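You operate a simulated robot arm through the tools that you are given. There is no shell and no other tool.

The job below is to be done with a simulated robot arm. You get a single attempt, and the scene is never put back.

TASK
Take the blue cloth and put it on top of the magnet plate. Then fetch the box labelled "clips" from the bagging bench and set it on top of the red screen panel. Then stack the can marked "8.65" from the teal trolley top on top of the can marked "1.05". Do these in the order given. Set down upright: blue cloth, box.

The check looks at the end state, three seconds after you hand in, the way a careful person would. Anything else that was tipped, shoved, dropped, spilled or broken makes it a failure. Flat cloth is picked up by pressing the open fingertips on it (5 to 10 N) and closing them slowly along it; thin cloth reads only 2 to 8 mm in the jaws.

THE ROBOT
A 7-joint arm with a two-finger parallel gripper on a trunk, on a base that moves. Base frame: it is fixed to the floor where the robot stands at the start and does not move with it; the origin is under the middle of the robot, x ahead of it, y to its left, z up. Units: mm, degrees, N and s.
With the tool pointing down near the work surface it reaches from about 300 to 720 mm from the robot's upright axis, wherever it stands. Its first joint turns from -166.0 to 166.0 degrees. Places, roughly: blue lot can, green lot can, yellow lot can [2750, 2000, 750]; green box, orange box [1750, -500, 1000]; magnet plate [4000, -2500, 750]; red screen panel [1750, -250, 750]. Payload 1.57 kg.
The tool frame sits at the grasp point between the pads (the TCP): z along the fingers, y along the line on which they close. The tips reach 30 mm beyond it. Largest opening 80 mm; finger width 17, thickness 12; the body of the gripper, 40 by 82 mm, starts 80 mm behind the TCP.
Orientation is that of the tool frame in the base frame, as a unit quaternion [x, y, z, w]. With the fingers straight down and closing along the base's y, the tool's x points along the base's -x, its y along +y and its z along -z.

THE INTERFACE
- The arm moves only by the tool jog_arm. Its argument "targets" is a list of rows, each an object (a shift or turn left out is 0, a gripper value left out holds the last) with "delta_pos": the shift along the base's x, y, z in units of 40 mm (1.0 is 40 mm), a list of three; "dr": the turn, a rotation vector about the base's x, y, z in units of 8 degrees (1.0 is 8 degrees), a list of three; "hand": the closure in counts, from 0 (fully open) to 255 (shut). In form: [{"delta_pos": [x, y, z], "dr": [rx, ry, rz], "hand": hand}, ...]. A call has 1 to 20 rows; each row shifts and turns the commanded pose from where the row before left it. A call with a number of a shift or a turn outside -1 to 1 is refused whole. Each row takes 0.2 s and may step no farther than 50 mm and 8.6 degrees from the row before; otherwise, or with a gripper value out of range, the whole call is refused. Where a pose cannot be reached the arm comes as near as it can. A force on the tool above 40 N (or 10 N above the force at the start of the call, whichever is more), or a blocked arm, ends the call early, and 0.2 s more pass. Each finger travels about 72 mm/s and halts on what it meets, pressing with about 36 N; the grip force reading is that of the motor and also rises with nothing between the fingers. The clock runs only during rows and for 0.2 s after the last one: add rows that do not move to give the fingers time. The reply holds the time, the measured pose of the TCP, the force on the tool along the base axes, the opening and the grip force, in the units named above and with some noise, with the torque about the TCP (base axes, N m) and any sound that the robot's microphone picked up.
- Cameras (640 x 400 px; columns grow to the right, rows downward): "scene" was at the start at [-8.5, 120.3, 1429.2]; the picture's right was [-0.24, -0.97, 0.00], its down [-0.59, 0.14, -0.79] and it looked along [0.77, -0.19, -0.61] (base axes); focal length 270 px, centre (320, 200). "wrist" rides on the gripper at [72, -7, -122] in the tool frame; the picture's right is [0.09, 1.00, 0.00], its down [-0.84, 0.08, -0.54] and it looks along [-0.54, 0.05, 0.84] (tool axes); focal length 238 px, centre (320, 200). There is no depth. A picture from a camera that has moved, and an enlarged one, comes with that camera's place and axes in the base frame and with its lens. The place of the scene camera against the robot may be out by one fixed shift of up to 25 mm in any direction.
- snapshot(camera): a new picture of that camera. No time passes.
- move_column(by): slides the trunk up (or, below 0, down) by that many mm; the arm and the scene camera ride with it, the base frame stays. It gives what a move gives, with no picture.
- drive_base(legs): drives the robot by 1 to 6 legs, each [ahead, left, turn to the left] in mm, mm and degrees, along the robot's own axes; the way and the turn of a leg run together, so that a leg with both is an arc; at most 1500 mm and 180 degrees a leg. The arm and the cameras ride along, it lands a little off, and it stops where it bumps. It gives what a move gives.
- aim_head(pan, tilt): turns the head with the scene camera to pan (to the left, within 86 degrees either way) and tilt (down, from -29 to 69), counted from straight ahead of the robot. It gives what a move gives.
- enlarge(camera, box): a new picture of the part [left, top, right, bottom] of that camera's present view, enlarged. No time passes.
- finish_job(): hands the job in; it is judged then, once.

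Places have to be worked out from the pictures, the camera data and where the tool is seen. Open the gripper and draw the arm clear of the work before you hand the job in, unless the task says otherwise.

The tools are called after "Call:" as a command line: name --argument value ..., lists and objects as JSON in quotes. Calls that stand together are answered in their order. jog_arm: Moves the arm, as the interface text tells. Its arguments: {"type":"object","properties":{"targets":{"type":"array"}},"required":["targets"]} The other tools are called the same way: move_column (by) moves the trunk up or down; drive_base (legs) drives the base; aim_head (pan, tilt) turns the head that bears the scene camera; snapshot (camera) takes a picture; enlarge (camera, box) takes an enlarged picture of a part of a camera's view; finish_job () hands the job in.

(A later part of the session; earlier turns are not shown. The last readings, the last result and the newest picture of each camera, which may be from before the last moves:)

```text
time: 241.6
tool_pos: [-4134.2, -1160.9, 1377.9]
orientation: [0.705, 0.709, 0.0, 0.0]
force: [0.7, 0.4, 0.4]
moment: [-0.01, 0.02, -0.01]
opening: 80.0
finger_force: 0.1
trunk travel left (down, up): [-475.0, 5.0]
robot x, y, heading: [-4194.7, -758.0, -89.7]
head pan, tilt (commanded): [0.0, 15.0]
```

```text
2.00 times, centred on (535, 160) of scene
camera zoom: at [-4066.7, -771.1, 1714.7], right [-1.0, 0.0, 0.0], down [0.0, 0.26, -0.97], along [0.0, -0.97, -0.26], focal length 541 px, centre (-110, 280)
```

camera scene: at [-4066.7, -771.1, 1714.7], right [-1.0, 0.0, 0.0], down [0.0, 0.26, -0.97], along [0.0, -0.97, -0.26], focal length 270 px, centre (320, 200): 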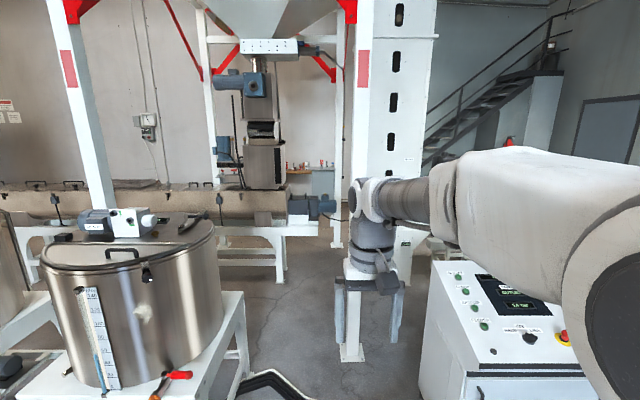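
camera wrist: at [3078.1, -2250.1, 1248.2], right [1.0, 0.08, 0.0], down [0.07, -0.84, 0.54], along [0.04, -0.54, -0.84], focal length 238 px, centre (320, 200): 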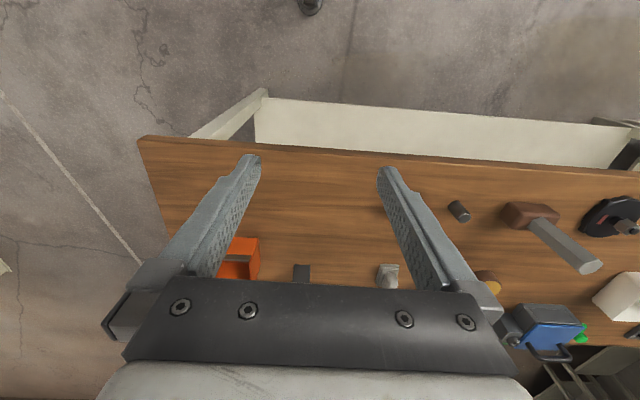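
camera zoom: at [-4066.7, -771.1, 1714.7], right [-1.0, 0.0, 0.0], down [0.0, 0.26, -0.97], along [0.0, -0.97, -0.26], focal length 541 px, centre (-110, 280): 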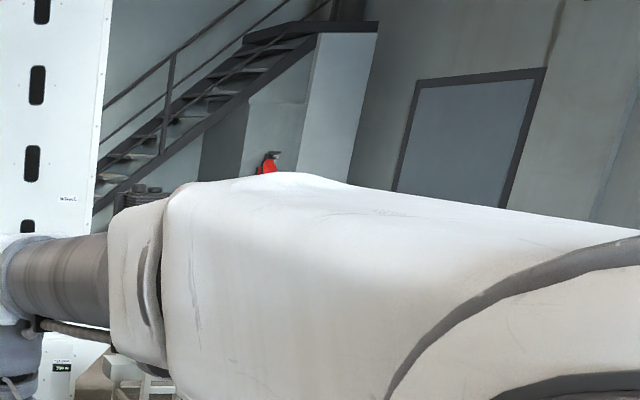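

No cloth here either. Looking back at the pictures, the benches hold small folded-looking lumps on flat bases (red and grey on the magnet bench), and the blue one of that kind was on the front trolley near (475, 25). I drive back to the start place to look at that one closely.

Call:
drive_base --legs '[[0, 0, 90], [1400, 250, 0], [1400, 250, 0], [1200, 230, 0]]'

Call:
aim_head --pan -10 --tilt 30

Call:
snapshot --camera "scene"

```text
time: 273.0
tool_pos: [275.8, 22.2, 1378.4]
orientation: [0.0, 1.0, 0.0, 0.0]
force: [0.1, -0.1, 0.4]
moment: [-0.01, -0.03, -0.03]
opening: 80.0
finger_force: 0.1
trunk travel left (down, up): [-475.0, 5.0]
robot x, y, heading: [-127.4, -35.3, -0.0]
head pan, tilt (commanded): [0.0, 15.0]
```

```text
time: 273.7
tool_pos: [276.3, 22.5, 1378.9]
orientation: [0.0, 1.0, 0.0, -0.001]
force: [0.0, 0.2, 0.5]
moment: [0.02, 0.01, 0.0]
opening: 80.0
finger_force: 0.0
trunk travel left (down, up): [-475.0, 5.0]
robot x, y, heading: [-127.6, -36.7, -0.2]
head pan, tilt (commanded): [-10.0, 30.0]
```

```text
taken
camera scene: at [-131.3, 88.4, 1690.6], right [-0.18, -0.98, 0.0], down [-0.49, 0.09, -0.87], along [0.85, -0.15, -0.5], focal length 270 px, centre (320, 200)
```

scene: 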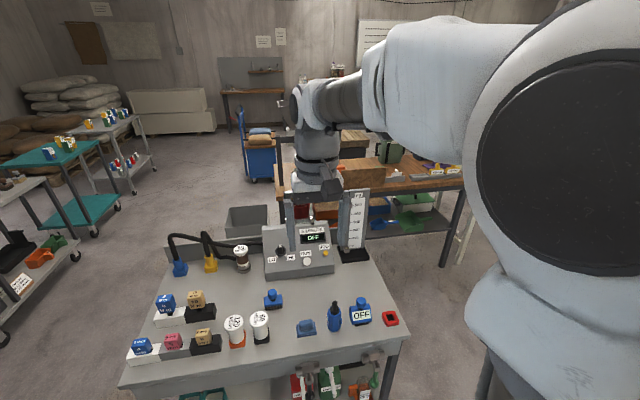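

Call:
enlarge --camera "scene" --box '[250, 280, 410, 380]'

Call:
enlarge --camera "wrist" --box '[100, 80, 420, 280]'

Call:
enlarge --camera "scene" --box '[120, 280, 280, 380]'

Call:
enlarge --camera "scene" --box '[0, 90, 160, 300]'

```text
4.00 times, centred on (330, 330) of scene
camera zoom: at [-131.3, 88.4, 1690.6], right [-0.18, -0.98, 0.0], down [-0.49, 0.09, -0.87], along [0.85, -0.15, -0.5], focal length 1082 px, centre (280, -320)
```

zoom: 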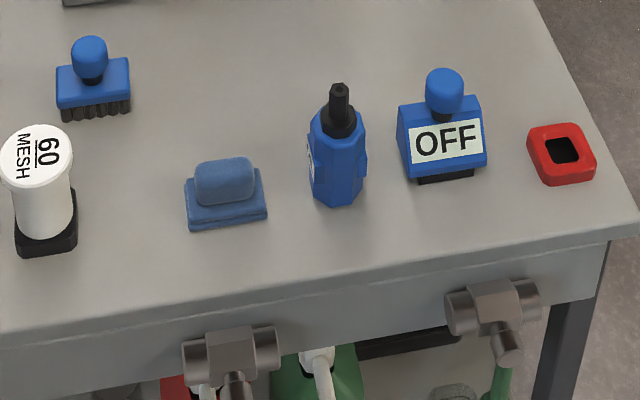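

```text
2.00 times, centred on (260, 180) of wrist
camera zoom: at [202.9, 16.1, 1498.3], right [-0.09, 1.0, 0.0], down [0.84, 0.08, 0.54], along [0.54, 0.05, -0.84], focal length 477 px, centre (440, 240)
```

zoom: 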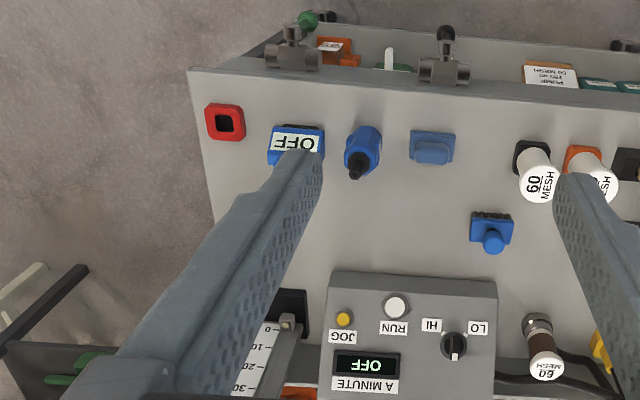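

```text
4.00 times, centred on (200, 330) of scene
camera zoom: at [-131.3, 88.4, 1690.6], right [-0.18, -0.98, 0.0], down [-0.49, 0.09, -0.87], along [0.85, -0.15, -0.5], focal length 1082 px, centre (800, -320)
```

zoom: 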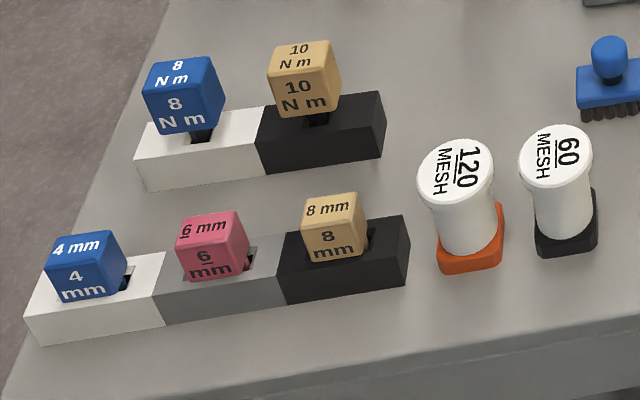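

```text
1.90 times, centred on (80, 195) of scene
camera zoom: at [-131.3, 88.4, 1690.6], right [-0.18, -0.98, 0.0], down [-0.49, 0.09, -0.87], along [0.85, -0.15, -0.5], focal length 515 px, centre (777, 210)
```

zoom: 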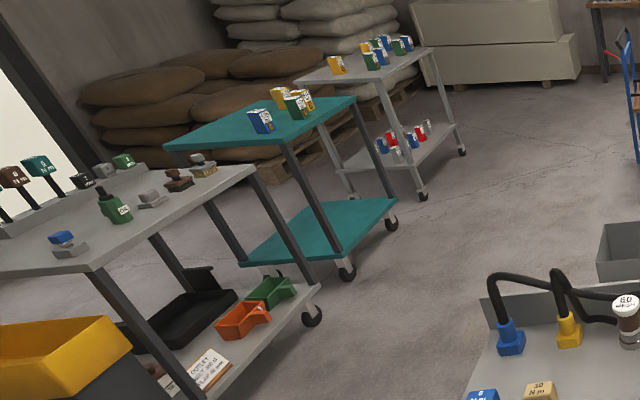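

The enlarged picture shows a muted-blue, fabric-textured, layered pad with a bunched lump on top. That's the blue cloth, at about (475, 29, 815). I lower the trunk and move a bit closer, then bring the tool over it.

Call:
move_column --by -250

Call:
drive_base --legs '[[100, 0, 0]]'

Call:
aim_head --pan -10 --tilt 45

Call:
snapshot --camera "scene"

Call:
snapshot --camera "wrist"

```text
time: 276.3
tool_pos: [275.7, 22.5, 1128.2]
orientation: [-0.001, 1.0, 0.0, 0.0]
force: [-1.0, 0.4, -1.0]
moment: [0.03, 0.0, -0.02]
opening: 79.7
finger_force: 0.2
trunk travel left (down, up): [-225.0, 255.0]
robot x, y, heading: [-128.5, -35.8, -0.5]
head pan, tilt (commanded): [-10.0, 30.0]
```

```text
time: 277.6
tool_pos: [374.0, 22.2, 1127.7]
orientation: [0.0, 1.0, 0.0, 0.0]
force: [-0.4, 0.0, 0.1]
moment: [-0.02, -0.05, 0.0]
opening: 80.2
finger_force: 0.1
trunk travel left (down, up): [-225.0, 255.0]
robot x, y, heading: [-25.1, -37.9, -0.3]
head pan, tilt (commanded): [-10.0, 30.0]
```

```text
time: 278.4
tool_pos: [373.6, 20.9, 1128.2]
orientation: [0.0, 1.0, 0.0, -0.001]
force: [0.3, 0.8, 0.2]
moment: [0.01, -0.03, 0.0]
opening: 79.7
finger_force: 0.1
trunk travel left (down, up): [-225.0, 255.0]
robot x, y, heading: [-30.5, -35.5, -0.3]
head pan, tilt (commanded): [-10.0, 45.0]
```

```text
taken
camera scene: at [-41.3, 89.6, 1418.0], right [-0.18, -0.98, 0.0], down [-0.7, 0.13, -0.71], along [0.7, -0.13, -0.71], focal length 270 px, centre (320, 200)
```

scene: 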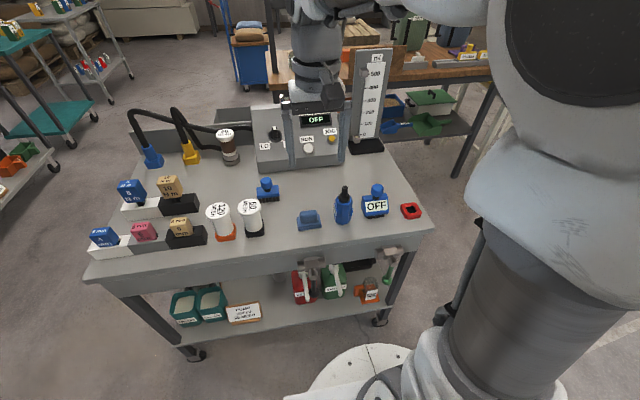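

```text
taken
camera wrist: at [301.8, 15.5, 1248.4], right [-0.09, 1.0, 0.0], down [0.84, 0.08, 0.54], along [0.54, 0.05, -0.84], focal length 238 px, centre (320, 200)
```

wrist: 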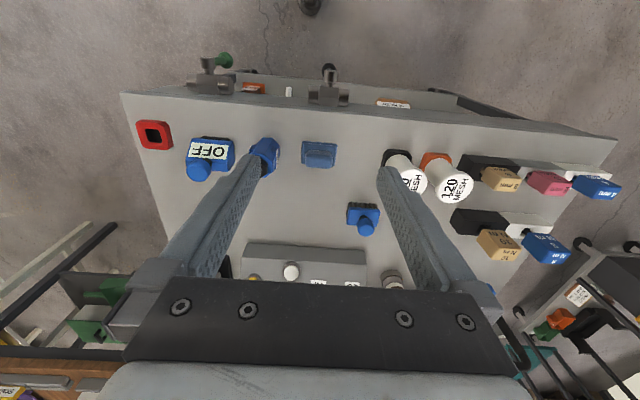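

The wrist view puts the cloth's centre at about (477, 31). I move the open gripper above it at z≈930 to take a close look.

Call:
jog_arm --targets '[{"delta_pos": [0.515, 0.048, -0.9], "hand": 0}, {"delta_pos": [0.515, 0.048, -0.9]}, {"delta_pos": [0.515, 0.048, -0.9]}, {"delta_pos": [0.515, 0.048, -0.9]}, {"delta_pos": [0.515, 0.048, -0.9]}, {}]'

Call:
snapshot --camera "wrist"

Call:
enlarge --camera "scene" --box '[230, 130, 430, 260]'

```text
time: 279.8
tool_pos: [477.3, 32.4, 949.6]
orientation: [0.0, 1.0, 0.0, 0.001]
force: [-0.1, 0.0, 0.1]
moment: [0.0, 0.02, -0.04]
opening: 79.9
finger_force: 0.0
trunk travel left (down, up): [-225.0, 255.0]
robot x, y, heading: [-31.9, -37.2, -0.3]
head pan, tilt (commanded): [-10.0, 45.0]
```

```text
taken
camera wrist: at [404.6, 27.4, 1069.7], right [-0.09, 1.0, 0.0], down [0.84, 0.08, 0.54], along [0.54, 0.05, -0.84], focal length 238 px, centre (320, 200)
```

wrist: 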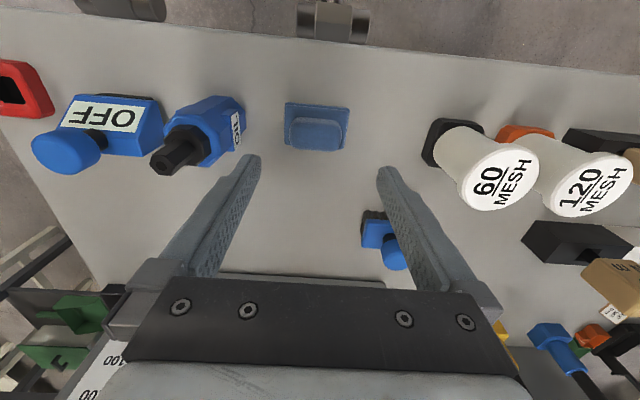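

```text
3.08 times, centred on (330, 195) of scene
camera zoom: at [-41.2, 89.7, 1417.9], right [-0.18, -0.98, 0.0], down [-0.7, 0.13, -0.71], along [0.7, -0.13, -0.71], focal length 832 px, centre (289, 215)
```

zoom: 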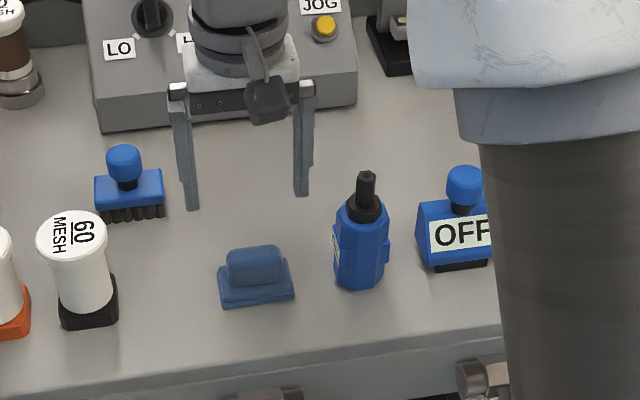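

The cloth's lump is centred at about (476, 31), some 55 mm wide along y, so the open fingers straddle it. I go down to z≈875 and look again to judge the heights.

Call:
jog_arm --targets '[{"delta_pos": [-0.02, -0.03, -0.95]}, {"delta_pos": [0, 0, -0.9]}, {}]'

Call:
snapshot --camera "wrist"

Call:
enlarge --camera "scene" --box '[250, 150, 400, 250]'

```text
time: 280.6
tool_pos: [474.8, 32.4, 875.5]
orientation: [0.0, 1.0, -0.001, -0.001]
force: [1.3, -0.1, -0.5]
moment: [0.0, 0.03, 0.02]
opening: 79.9
finger_force: 0.1
trunk travel left (down, up): [-225.0, 255.0]
robot x, y, heading: [-30.5, -37.1, -0.1]
head pan, tilt (commanded): [-10.0, 45.0]
```

```text
taken
camera wrist: at [403.1, 25.8, 994.7], right [-0.09, 1.0, 0.0], down [0.84, 0.08, 0.54], along [0.54, 0.05, -0.84], focal length 238 px, centre (320, 200)
```

wrist: 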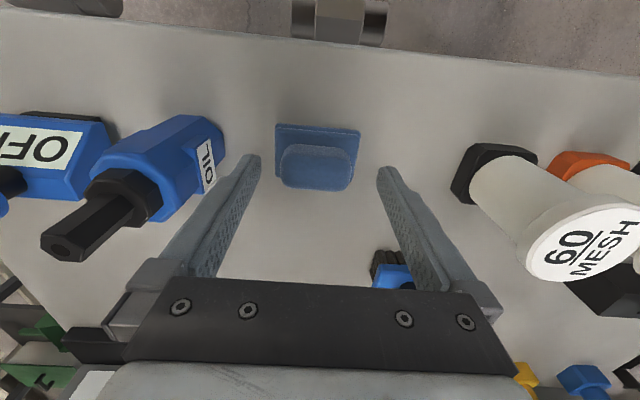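

```text
4.00 times, centred on (325, 200) of scene
camera zoom: at [-41.2, 89.6, 1417.9], right [-0.18, -0.98, 0.0], down [-0.7, 0.13, -0.71], along [0.7, -0.13, -0.71], focal length 1082 px, centre (300, 200)
```

zoom: 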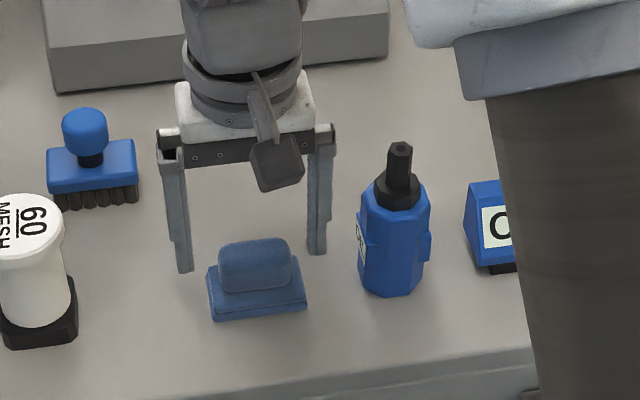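

The fingers straddle the lump evenly: lump centre near (473, 30), top near z 845, base top near z 819. I go down to z≈853 so the tips stay just above the base, and close.

Call:
jog_arm --targets '[{"delta_pos": [0, -0.04, -0.55]}, {}, {"hand": 60}, {"hand": 120}, {"hand": 180}, {"hand": 255}, {}, {}]'

Call:
snapshot --camera "wrist"

Call:
enlarge --camera "scene" --box '[250, 150, 400, 250]'

```text
time: 282.4
tool_pos: [475.7, 29.6, 855.5]
orientation: [0.0, 1.0, 0.0, 0.0]
force: [-0.2, -0.1, -0.2]
moment: [-0.01, -0.02, -0.01]
opening: 51.0
finger_force: 36.2
trunk travel left (down, up): [-225.0, 255.0]
robot x, y, heading: [-32.3, -38.6, -0.0]
head pan, tilt (commanded): [-10.0, 45.0]
```

```text
taken
camera wrist: at [402.7, 23.1, 973.7], right [-0.09, 1.0, 0.0], down [0.84, 0.08, 0.54], along [0.54, 0.05, -0.84], focal length 238 px, centre (320, 200)
```

wrist: 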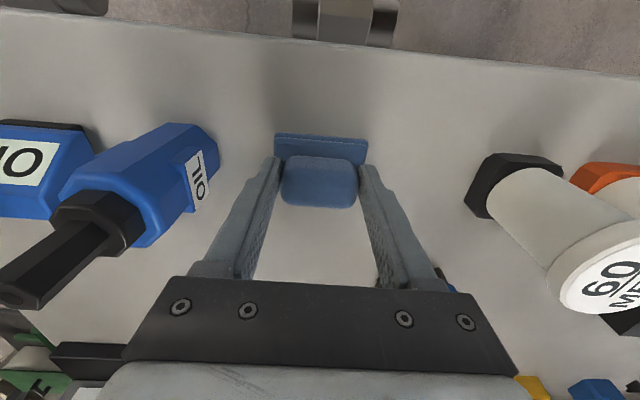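

```text
4.00 times, centred on (325, 200) of scene
camera zoom: at [-41.3, 89.6, 1417.9], right [-0.18, -0.98, 0.0], down [-0.7, 0.13, -0.71], along [0.7, -0.13, -0.71], focal length 1082 px, centre (300, 200)
```

zoom: 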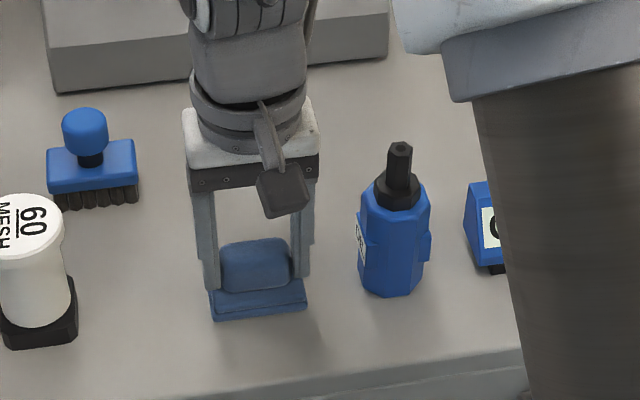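

The fingers hold the lump with 51 mm between them. I lift the cloth straight up.

Call:
jog_arm --targets '[{"delta_pos": [0, 0, 0.4]}, {"delta_pos": [0, 0, 0.9]}, {"delta_pos": [0, 0, 1]}, {"delta_pos": [0, 0, 1]}, {"delta_pos": [0, 0, 1]}, {"delta_pos": [0, 0, 1]}, {"delta_pos": [0, 0, 1]}, {}]'

Call:
snapshot --camera "wrist"

Call:
snapshot --camera "scene"

```text
time: 284.2
tool_pos: [476.4, 29.9, 1102.3]
orientation: [0.0, 1.0, 0.0, 0.0]
force: [0.3, 0.3, -0.1]
moment: [0.01, -0.02, 0.0]
opening: 0.0
finger_force: 21.1
trunk travel left (down, up): [-225.0, 255.0]
robot x, y, heading: [-31.6, -35.5, -0.2]
head pan, tilt (commanded): [-10.0, 45.0]
```

```text
taken
camera wrist: at [404.4, 24.0, 1223.4], right [-0.09, 1.0, 0.0], down [0.84, 0.08, 0.54], along [0.54, 0.05, -0.84], focal length 238 px, centre (320, 200)
```

wrist: 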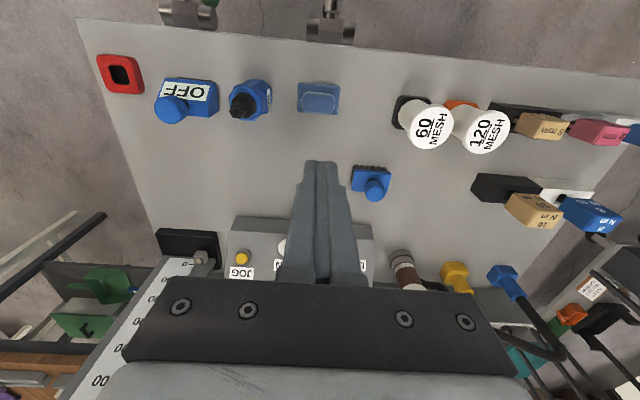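

```text
taken
camera scene: at [-41.4, 89.6, 1417.9], right [-0.18, -0.98, 0.0], down [-0.7, 0.13, -0.71], along [0.7, -0.13, -0.71], focal length 270 px, centre (320, 200)
```

scene: 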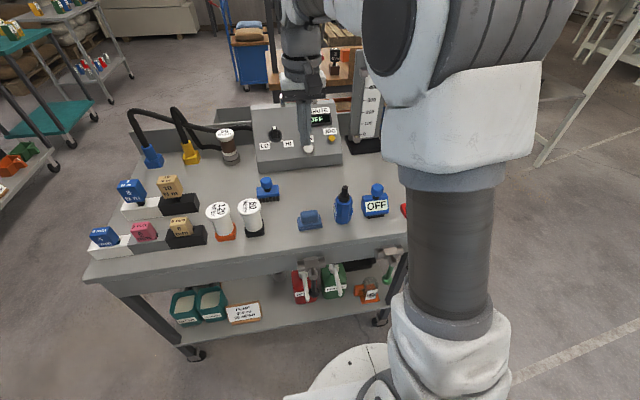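

The cloth slipped out and stays where it was, upright; the fingers closed on nothing. I look at its shape more closely before a second, lower grip.

Call:
enlarge --camera "scene" --box '[280, 190, 340, 240]'

Call:
enlarge --camera "wrist" --box '[280, 70, 360, 130]'

```text
8.00 times, centred on (310, 215) of scene
camera zoom: at [-41.4, 89.6, 1417.9], right [-0.18, -0.98, 0.0], down [-0.7, 0.13, -0.71], along [0.7, -0.13, -0.71], focal length 2164 px, centre (400, 80)
```

zoom: 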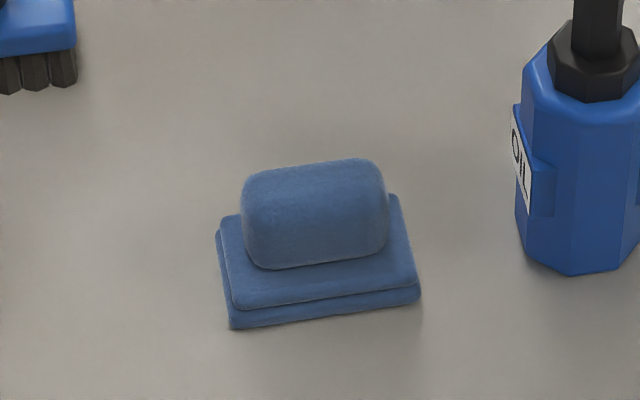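

```text
6.67 times, centred on (320, 100) of wrist
camera zoom: at [404.4, 24.0, 1223.4], right [-0.09, 1.0, 0.0], down [0.84, 0.08, 0.54], along [0.54, 0.05, -0.84], focal length 1589 px, centre (320, 867)
```

zoom: 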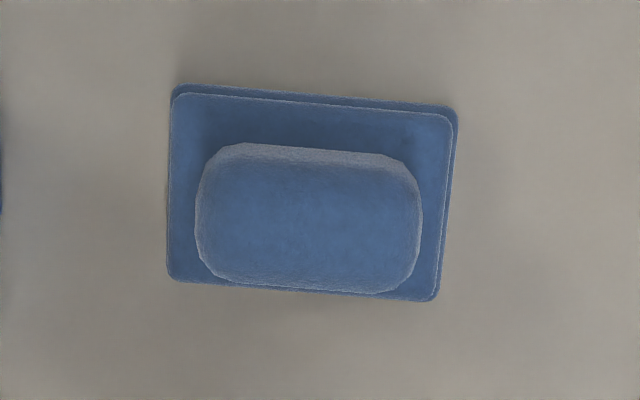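

The cloth is a two-layer pad, 68 x 45 mm, with a rounded 52 x 30 mm roll on top, and it's still upright in its place. I open the fingers, go down again somewhat lower (z≈848), close, and then lift only a little at a time.

Call:
jog_arm --targets '[{"hand": 0}, {}, {"delta_pos": [-0.04, 0, -1]}, {"delta_pos": [0, 0, -1]}, {"delta_pos": [0, 0, -1]}, {"delta_pos": [0, 0, -1]}, {"delta_pos": [0, 0, -1]}, {"delta_pos": [0, 0, -0.9]}, {}]'

Call:
jog_arm --targets '[{"delta_pos": [0, 0, -0.2]}, {"delta_pos": [0, 0, -0.15]}, {"delta_pos": [0, 0, -0.1]}, {}]'

Call:
enlarge --camera "scene" --box '[270, 170, 350, 240]'

Call:
snapshot --camera "wrist"

```text
time: 286.2
tool_pos: [473.9, 30.2, 864.5]
orientation: [0.0, 1.0, 0.0, 0.0]
force: [-0.6, -0.4, -0.7]
moment: [0.03, 0.02, -0.01]
opening: 80.1
finger_force: 0.1
trunk travel left (down, up): [-225.0, 255.0]
robot x, y, heading: [-25.6, -34.7, -0.4]
head pan, tilt (commanded): [-10.0, 45.0]
```

```text
time: 287.2
tool_pos: [474.6, 29.2, 850.1]
orientation: [0.0, 1.0, 0.001, -0.001]
force: [0.2, -0.7, -0.6]
moment: [-0.01, 0.02, 0.05]
opening: 80.0
finger_force: 0.0
trunk travel left (down, up): [-225.0, 255.0]
robot x, y, heading: [-32.1, -36.0, -0.3]
head pan, tilt (commanded): [-10.0, 45.0]
```

```text
5.71 times, centred on (310, 205) of scene
camera zoom: at [-41.3, 89.6, 1417.9], right [-0.18, -0.98, 0.0], down [-0.7, 0.13, -0.71], along [0.7, -0.13, -0.71], focal length 1546 px, centre (377, 171)
```

zoom: 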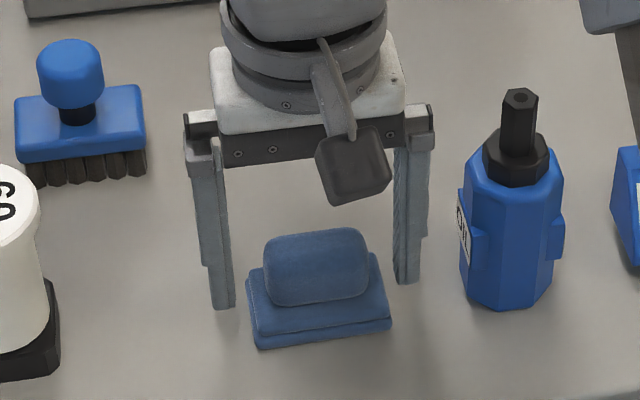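

```text
taken
camera wrist: at [402.5, 22.9, 969.7], right [-0.09, 1.0, 0.0], down [0.84, 0.08, 0.54], along [0.54, 0.05, -0.84], focal length 238 px, centre (320, 200)
```

wrist: 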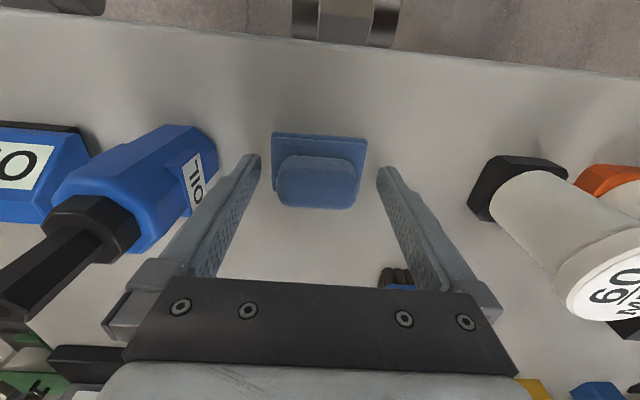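

The tips are now about level with the pad's top (z≈822). I raise by 3 mm to clear the pad's edge, close on the roll, and lift just a few millimetres slowly to see whether it holds.

Call:
jog_arm --targets '[{"delta_pos": [0, 0, 0.08]}, {"hand": 80}, {"hand": 120}, {"hand": 160}, {"hand": 255}, {}, {}, {}]'

Call:
jog_arm --targets '[{"delta_pos": [0, 0, 0.05]}, {"delta_pos": [0, 0, 0.05]}, {"delta_pos": [0, 0, 0.05]}, {"delta_pos": [0, 0, 0.05]}, {}]'

Call:
enlarge --camera "scene" --box '[270, 170, 350, 240]'

```text
time: 289.0
tool_pos: [473.4, 28.6, 853.3]
orientation: [0.0, 1.0, 0.0, 0.0]
force: [0.1, 0.0, -0.4]
moment: [0.02, 0.01, 0.01]
opening: 50.8
finger_force: 35.4
trunk travel left (down, up): [-225.0, 255.0]
robot x, y, heading: [-27.8, -35.2, -0.2]
head pan, tilt (commanded): [-10.0, 45.0]
```

```text
time: 290.2
tool_pos: [473.8, 28.2, 861.9]
orientation: [0.0, 1.0, -0.001, 0.0]
force: [0.4, -1.0, 0.1]
moment: [-0.01, 0.0, 0.05]
opening: 51.2
finger_force: 36.3
trunk travel left (down, up): [-225.0, 255.0]
robot x, y, heading: [-28.4, -38.2, -0.4]
head pan, tilt (commanded): [-10.0, 45.0]
```

```text
5.71 times, centred on (310, 205) of scene
camera zoom: at [-41.3, 89.6, 1417.9], right [-0.18, -0.98, 0.0], down [-0.7, 0.13, -0.71], along [0.7, -0.13, -0.71], focal length 1546 px, centre (377, 171)
```

zoom: 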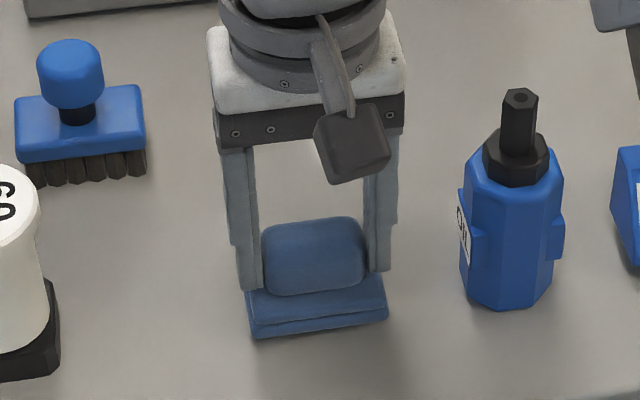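

The cloth is held and has risen with the fingers. I lift it further in gentle steps, checking the opening.

Call:
jog_arm --targets '[{"delta_pos": [0, 0, 0.1]}, {"delta_pos": [0, 0, 0.15]}, {"delta_pos": [0, 0, 0.2]}, {"delta_pos": [0, 0, 0.25]}, {"delta_pos": [0, 0, 0.25]}, {"delta_pos": [0, 0, 0.25]}, {"delta_pos": [0, 0, 0.25]}, {"delta_pos": [0, 0, 0.25]}, {"delta_pos": [0, 0, 0.15]}, {"delta_pos": [0, 0, 0.1]}, {}]'

Call:
snapshot --camera "wrist"

Call:
enlarge --camera "scene" --box '[270, 150, 370, 240]'

```text
time: 292.6
tool_pos: [475.1, 28.8, 940.8]
orientation: [0.0, 1.0, 0.0, 0.0]
force: [-0.6, -0.5, -1.3]
moment: [0.04, 0.0, -0.04]
opening: 50.9
finger_force: 35.7
trunk travel left (down, up): [-225.0, 255.0]
robot x, y, heading: [-29.1, -41.8, -0.0]
head pan, tilt (commanded): [-10.0, 45.0]
```

```text
taken
camera wrist: at [403.1, 22.6, 1060.3], right [-0.09, 1.0, 0.0], down [0.84, 0.08, 0.54], along [0.54, 0.05, -0.84], focal length 238 px, centre (320, 200)
```

wrist: 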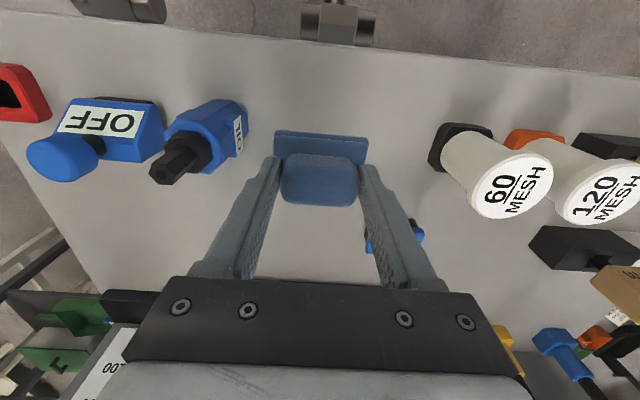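

```text
4.44 times, centred on (320, 195) of scene
camera zoom: at [-41.3, 89.6, 1417.9], right [-0.18, -0.98, 0.0], down [-0.7, 0.13, -0.71], along [0.7, -0.13, -0.71], focal length 1202 px, centre (320, 222)
```

zoom: 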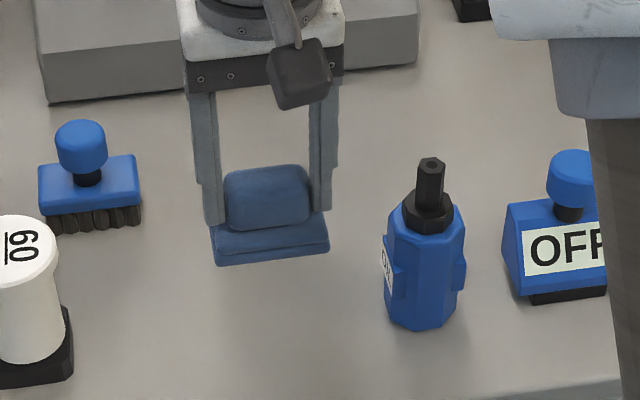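

The cloth hangs level and firm. I raise and draw it in gently before driving.

Call:
jog_arm --targets '[{"delta_pos": [0, 0, 0.1]}, {"delta_pos": [0, 0, 0.2]}, {"delta_pos": [-0.08, 0, 0.25]}, {"delta_pos": [-0.12, 0, 0.25]}, {"delta_pos": [-0.12, 0, 0.25]}, {"delta_pos": [-0.12, 0, 0.25]}, {"delta_pos": [-0.12, 0, 0.25]}, {"delta_pos": [-0.12, 0, 0.25]}, {"delta_pos": [-0.12, 0, 0.25]}, {"delta_pos": [-0.12, 0, 0.25]}, {"delta_pos": [-0.12, 0, 0.25]}, {"delta_pos": [-0.12, 0, 0.25]}, {"delta_pos": [-0.12, 0, 0.25]}, {"delta_pos": [-0.12, 0, 0.25]}, {"delta_pos": [-0.12, 0, 0.25]}, {"delta_pos": [-0.12, 0, 0.25]}, {"delta_pos": [-0.12, 0, 0.25]}, {"delta_pos": [-0.12, 0, 0.2]}, {"delta_pos": [-0.08, 0, 0.1]}, {}]'

Call:
snapshot --camera "wrist"

```text
time: 296.8
tool_pos: [396.5, 27.7, 1114.8]
orientation: [0.001, 1.0, 0.0, 0.0]
force: [-1.2, 0.4, -0.4]
moment: [-0.01, -0.01, -0.01]
opening: 50.9
finger_force: 36.4
trunk travel left (down, up): [-225.0, 255.0]
robot x, y, heading: [-28.3, -37.2, -0.5]
head pan, tilt (commanded): [-10.0, 45.0]
```

```text
taken
camera wrist: at [324.6, 21.1, 1235.3], right [-0.09, 1.0, 0.0], down [0.84, 0.08, 0.54], along [0.54, 0.05, -0.84], focal length 238 px, centre (320, 200)
```

wrist: 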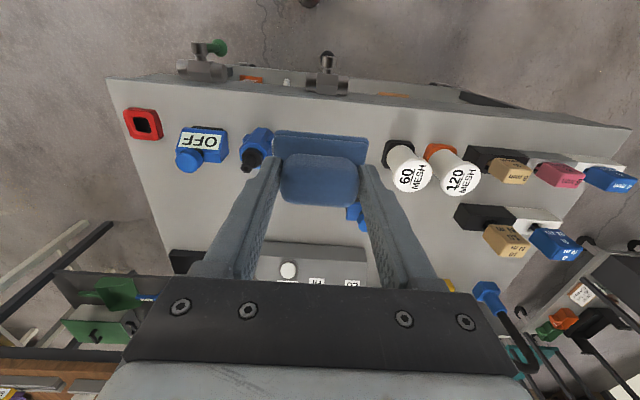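

The cloth is held at z≈1115. I start with a short drive to check that it stays in the grip.

Call:
drive_base --legs '[[-100, 0, 0]]'

Call:
snapshot --camera "wrist"

```text
time: 298.1
tool_pos: [297.3, 27.0, 1115.2]
orientation: [0.002, 1.0, 0.0, 0.0]
force: [0.2, -0.4, -1.0]
moment: [-0.01, 0.03, 0.0]
opening: 50.8
finger_force: 36.2
trunk travel left (down, up): [-225.0, 255.0]
robot x, y, heading: [-127.8, -37.2, -0.5]
head pan, tilt (commanded): [-10.0, 45.0]
```

```text
taken
camera wrist: at [225.5, 20.8, 1235.1], right [-0.09, 1.0, 0.0], down [0.84, 0.07, 0.54], along [0.54, 0.05, -0.84], focal length 238 px, centre (320, 200)
```

wrist: 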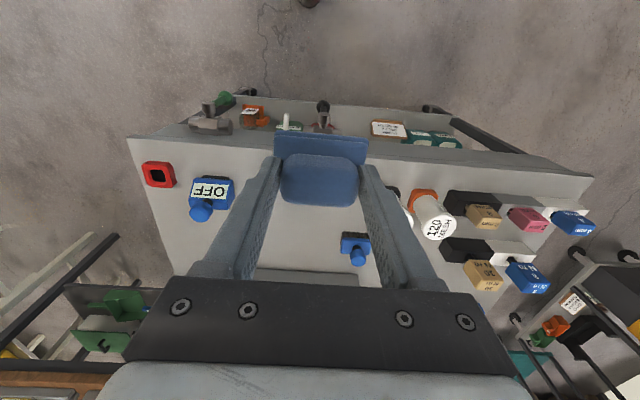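

It holds. I drive left to the aisle at y≈1200, then ahead past the front trolley to x≈2550.

Call:
drive_base --legs '[[0, 1250, 0.5], [1400, 0, 0]]'

Call:
drive_base --legs '[[1280, 0, 0]]'

Call:
snapshot --camera "wrist"

```text
time: 316.8
tool_pos: [1717.6, 1260.9, 1114.5]
orientation: [0.007, 1.0, 0.001, 0.001]
force: [0.8, 0.4, 0.2]
moment: [-0.04, -0.01, 0.03]
opening: 50.9
finger_force: 36.1
trunk travel left (down, up): [-225.0, 255.0]
robot x, y, heading: [1292.3, 1201.0, -1.1]
head pan, tilt (commanded): [-10.0, 45.0]
```

```text
time: 325.2
tool_pos: [2982.3, 1224.8, 1114.3]
orientation: [0.014, 1.0, 0.0, 0.0]
force: [0.7, 0.3, -0.1]
moment: [0.0, 0.04, 0.01]
opening: 50.9
finger_force: 36.6
trunk travel left (down, up): [-225.0, 255.0]
robot x, y, heading: [2551.4, 1170.7, -1.8]
head pan, tilt (commanded): [-10.0, 45.0]
```

```text
taken
camera wrist: at [2910.2, 1220.3, 1235.2], right [-0.06, 1.0, 0.0], down [0.84, 0.05, 0.54], along [0.54, 0.04, -0.84], focal length 238 px, centre (320, 200)
```

wrist: 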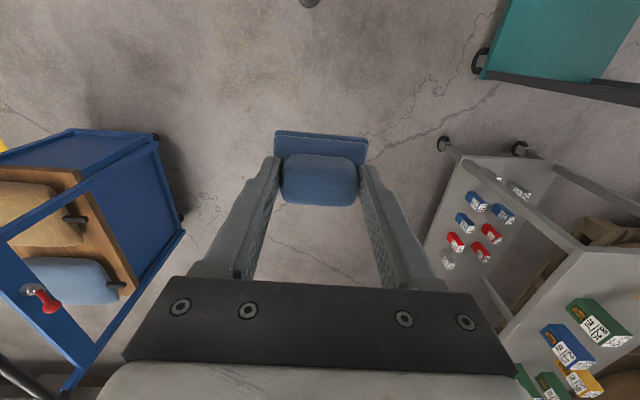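

The cloth still sits well. The blue cart is close ahead, so I turn to face -y here and drive between the bagging bench and the cart.

Call:
drive_base --legs '[[0, 0, -88.2]]'

Call:
drive_base --legs '[[1400, 0, 0]]'

Call:
snapshot --camera "wrist"

```text
time: 330.7
tool_pos: [2614.7, 745.4, 1114.3]
orientation: [0.71, 0.704, 0.0, 0.0]
force: [-0.2, 0.1, -2.5]
moment: [0.0, -0.02, 0.04]
opening: 51.2
finger_force: 35.4
trunk travel left (down, up): [-225.0, 255.0]
robot x, y, heading: [2555.2, 1169.4, -90.7]
head pan, tilt (commanded): [-10.0, 45.0]
```

```text
time: 339.9
tool_pos: [2546.4, -628.3, 1115.3]
orientation: [0.726, 0.687, 0.0, 0.0]
force: [-0.1, 0.1, -0.9]
moment: [-0.03, 0.01, 0.04]
opening: 51.0
finger_force: 36.6
trunk travel left (down, up): [-225.0, 255.0]
robot x, y, heading: [2505.1, -200.2, -93.4]
head pan, tilt (commanded): [-10.0, 45.0]
```

```text
taken
camera wrist: at [2543.2, -555.3, 1235.2], right [1.0, 0.04, 0.0], down [0.03, -0.84, 0.54], along [0.02, -0.54, -0.84], focal length 238 px, centre (320, 200)
```

wrist: 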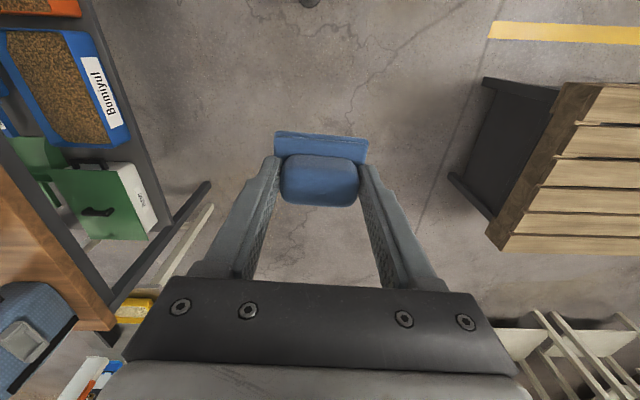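

All clear ahead between the bench and the pallet. I straighten and drive on to y≈-1830.

Call:
drive_base --legs '[[0, 0, 3.6], [1450, 120, 0]]'

Call:
snapshot --camera "wrist"

```text
time: 350.1
tool_pos: [2670.2, -2088.4, 1116.0]
orientation: [0.713, 0.701, -0.001, 0.0]
force: [-0.3, 0.0, -1.0]
moment: [0.0, 0.01, 0.02]
opening: 50.8
finger_force: 36.0
trunk travel left (down, up): [-225.0, 255.0]
robot x, y, heading: [2613.7, -1662.3, -91.1]
head pan, tilt (commanded): [-10.0, 45.0]
```

```text
taken
camera wrist: at [2664.6, -2016.1, 1235.2], right [1.0, 0.08, 0.0], down [0.06, -0.84, 0.54], along [0.04, -0.54, -0.84], focal length 238 px, centre (320, 200)
```

wrist: 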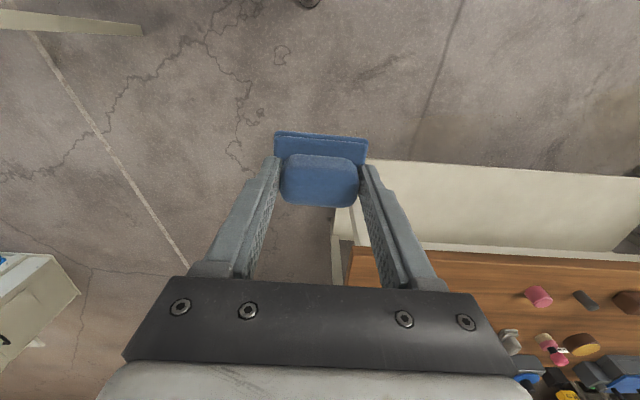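

I go a bit further ahead and then strafe left (+x) along the bench to x≈4050.

Call:
drive_base --legs '[[150, 0, 1.1], [0, 1440, 0]]'

Call:
aim_head --pan 0 --tilt 45

Call:
snapshot --camera "scene"

Call:
snapshot --camera "wrist"

```text
time: 362.6
tool_pos: [4168.5, -2236.3, 1115.2]
orientation: [0.703, 0.711, 0.0, -0.001]
force: [-0.2, 0.2, -0.8]
moment: [0.0, 0.02, -0.02]
opening: 51.2
finger_force: 35.6
trunk travel left (down, up): [-225.0, 255.0]
robot x, y, heading: [4098.4, -1813.5, -89.4]
head pan, tilt (commanded): [-10.0, 45.0]
```

```text
time: 363.3
tool_pos: [4168.2, -2236.1, 1114.5]
orientation: [0.703, 0.711, 0.0, -0.001]
force: [-0.4, 0.3, -0.6]
moment: [0.0, 0.02, 0.03]
opening: 50.9
finger_force: 36.4
trunk travel left (down, up): [-225.0, 255.0]
robot x, y, heading: [4095.7, -1810.0, -89.3]
head pan, tilt (commanded): [0.0, 45.0]
```

```text
taken
camera scene: at [4225.5, -1810.0, 1417.9], right [-1.0, -0.01, 0.0], down [-0.01, 0.71, -0.71], along [0.01, -0.71, -0.71], focal length 270 px, centre (320, 200)
```

scene: 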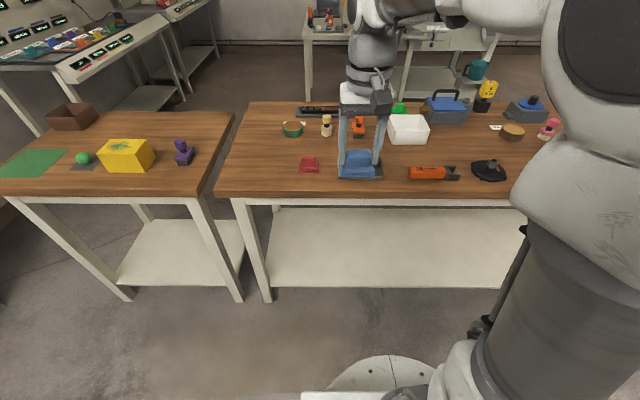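

```text
taken
camera wrist: at [4160.8, -2163.5, 1235.2], right [0.99, 0.1, 0.0], down [0.09, -0.84, 0.54], along [0.06, -0.54, -0.84], focal length 238 px, centre (320, 200)
```

wrist: 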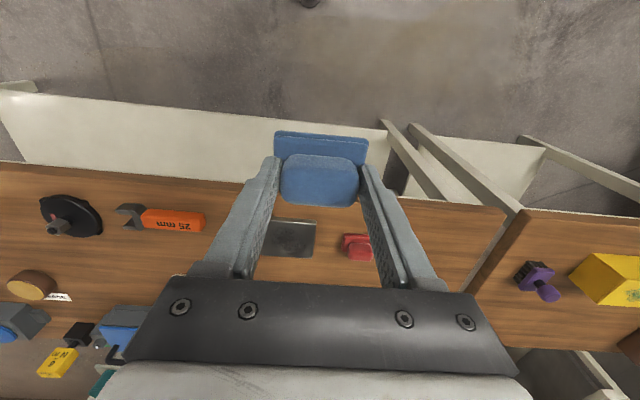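

The magnet plate shows in the wrist view between the fingers, just ahead of the cloth, with its knob to the left. I drive nearer to bring it into reach.

Call:
drive_base --legs '[[150, 0, 0]]'

Call:
snapshot --camera "wrist"

Call:
snapshot --camera "scene"

Call:
enlarge --camera "wrist" --box '[200, 100, 440, 250]'

```text
time: 364.9
tool_pos: [4171.2, -2384.7, 1114.7]
orientation: [0.7, 0.714, -0.001, 0.0]
force: [-0.3, 0.0, -0.8]
moment: [0.04, 0.01, 0.0]
opening: 50.6
finger_force: 36.1
trunk travel left (down, up): [-225.0, 255.0]
robot x, y, heading: [4098.2, -1962.1, -88.9]
head pan, tilt (commanded): [0.0, 45.0]
```

```text
taken
camera wrist: at [4164.0, -2312.6, 1235.3], right [0.99, 0.11, 0.0], down [0.09, -0.83, 0.54], along [0.06, -0.54, -0.84], focal length 238 px, centre (320, 200)
```

wrist: 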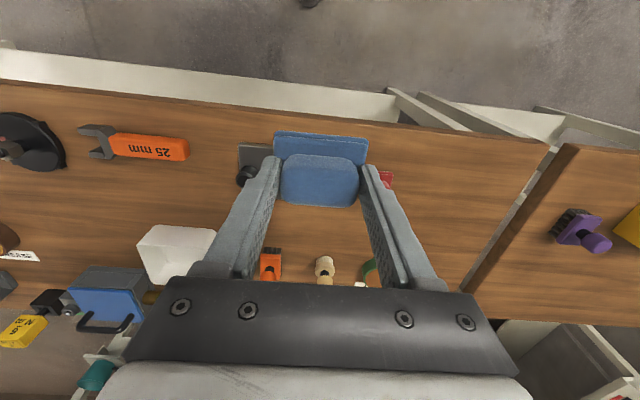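

```text
taken
camera scene: at [4227.3, -1958.9, 1417.9], right [-1.0, -0.01, 0.0], down [-0.01, 0.71, -0.71], along [0.01, -0.71, -0.71], focal length 270 px, centre (320, 200)
```

scene: 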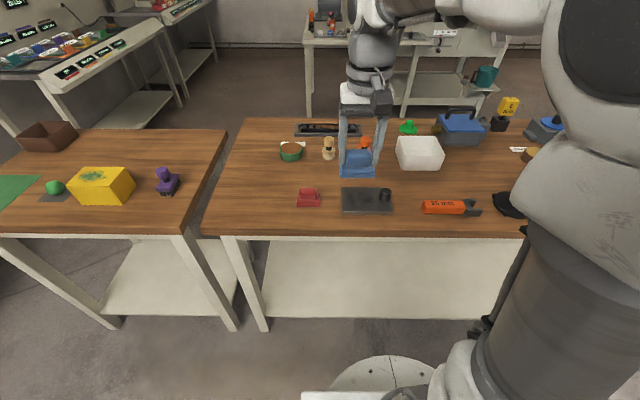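

```text
2.67 times, centred on (320, 175) of wrist
camera zoom: at [4164.0, -2312.6, 1235.3], right [0.99, 0.11, 0.0], down [0.09, -0.83, 0.54], along [0.06, -0.54, -0.84], focal length 636 px, centre (320, 267)
```

zoom: 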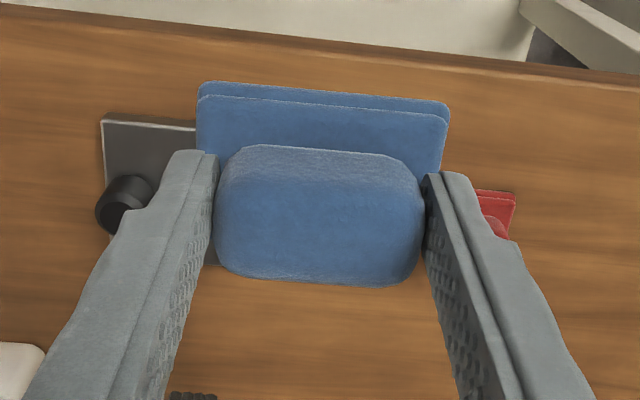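

From the wrist and scene views I place the plate at x 4045–4181, y -2447 to -2545, top near z 877, with the knob near (4065, -2497). I'll set the cloth on the free part, centred at about (4140, -2496); first I move over it at the present height.

Call:
jog_arm --targets '[{"delta_pos": [-0.03, -0.1, 0]}, {"delta_pos": [-0.06, -0.2, 0]}, {"delta_pos": [-0.07, -0.25, 0]}, {"delta_pos": [-0.07, -0.25, 0]}, {"delta_pos": [-0.07, -0.25, 0]}, {"delta_pos": [-0.07, -0.25, 0]}, {"delta_pos": [-0.07, -0.25, 0]}, {"delta_pos": [-0.07, -0.25, 0]}, {"delta_pos": [-0.07, -0.25, 0]}, {"delta_pos": [-0.07, -0.25, 0]}, {"delta_pos": [-0.07, -0.25, 0]}, {"delta_pos": [-0.06, -0.17, 0]}, {"delta_pos": [-0.03, -0.06, 0]}, {}]'

Call:
snapshot --camera "wrist"

Call:
enlarge --camera "scene" --box '[280, 130, 440, 230]'

```text
time: 367.9
tool_pos: [4140.6, -2498.0, 1115.4]
orientation: [0.701, 0.713, 0.0, -0.001]
force: [0.0, -0.3, -0.4]
moment: [0.01, 0.01, 0.0]
opening: 50.7
finger_force: 36.3
trunk travel left (down, up): [-225.0, 255.0]
robot x, y, heading: [4099.7, -1961.2, -89.2]
head pan, tilt (commanded): [0.0, 45.0]
```

```text
taken
camera wrist: at [4131.3, -2425.9, 1234.8], right [0.99, 0.11, 0.0], down [0.09, -0.84, 0.54], along [0.06, -0.54, -0.84], focal length 238 px, centre (320, 200)
```

wrist: 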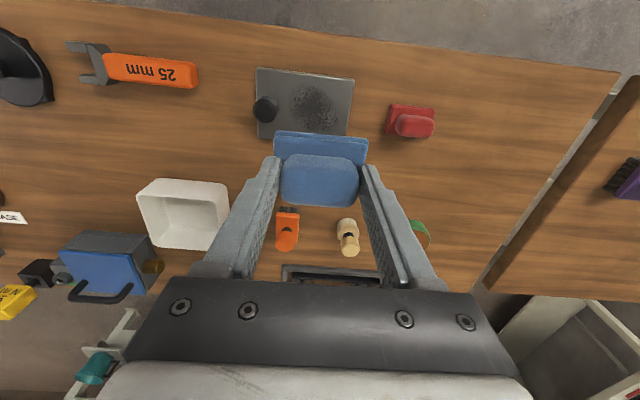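

```text
4.00 times, centred on (360, 180) of scene
camera zoom: at [4227.2, -1959.0, 1417.9], right [-1.0, -0.01, 0.0], down [-0.01, 0.71, -0.71], along [0.01, -0.71, -0.71], focal length 1082 px, centre (160, 280)
```

zoom: 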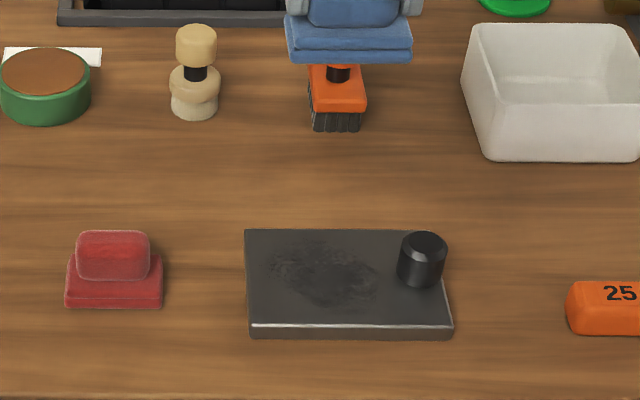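

The whole plate shows clearly now; the tool is over its free part. I lower gently to about z≈940.

Call:
jog_arm --targets '[{"delta_pos": [-0.02, 0, -0.1]}, {"delta_pos": [0, 0, -0.2]}, {"delta_pos": [0, 0, -0.25]}, {"delta_pos": [0, 0, -0.25]}, {"delta_pos": [0, 0, -0.25]}, {"delta_pos": [0, 0, -0.25]}, {"delta_pos": [0, 0, -0.25]}, {"delta_pos": [0, 0, -0.25]}, {"delta_pos": [0, 0, -0.25]}, {"delta_pos": [0, 0, -0.25]}, {"delta_pos": [0, 0, -0.25]}, {"delta_pos": [0, 0, -0.25]}, {"delta_pos": [0, 0, -0.25]}, {"delta_pos": [0, 0, -0.25]}, {"delta_pos": [0, 0, -0.25]}, {"delta_pos": [0, 0, -0.25]}, {"delta_pos": [0, 0, -0.25]}, {"delta_pos": [0, 0, -0.2]}, {"delta_pos": [0, 0, -0.1]}, {}]'

Call:
snapshot --camera "wrist"

Call:
enlarge --camera "scene" --box '[290, 130, 450, 230]'

```text
time: 372.1
tool_pos: [4138.8, -2495.3, 941.9]
orientation: [0.701, 0.713, 0.0, 0.0]
force: [0.9, 0.3, 0.2]
moment: [0.01, 0.02, 0.02]
opening: 50.8
finger_force: 36.0
trunk travel left (down, up): [-225.0, 255.0]
robot x, y, heading: [4098.3, -1960.2, -88.8]
head pan, tilt (commanded): [0.0, 45.0]
```

```text
taken
camera wrist: at [4130.4, -2422.8, 1061.8], right [0.99, 0.11, 0.0], down [0.09, -0.84, 0.54], along [0.06, -0.54, -0.84], focal length 238 px, centre (320, 200)
```

wrist: 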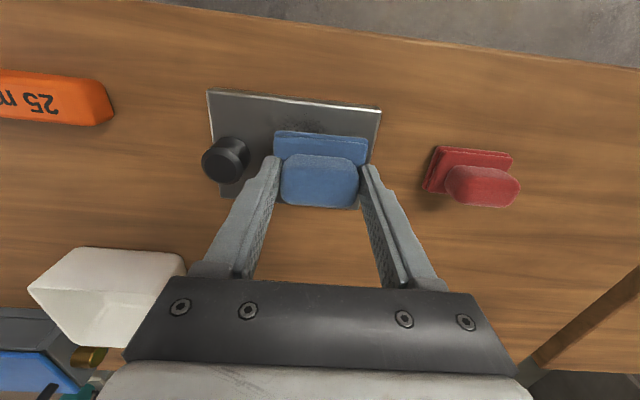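

```text
4.00 times, centred on (370, 180) of scene
camera zoom: at [4227.3, -1959.0, 1417.9], right [-1.0, -0.01, 0.0], down [-0.01, 0.71, -0.71], along [0.01, -0.71, -0.71], focal length 1082 px, centre (120, 280)
```

zoom: 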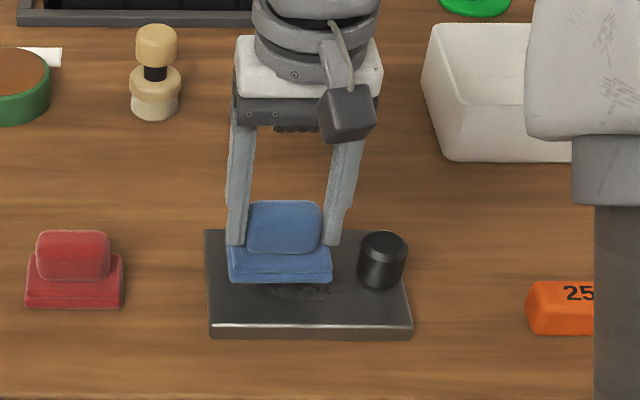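

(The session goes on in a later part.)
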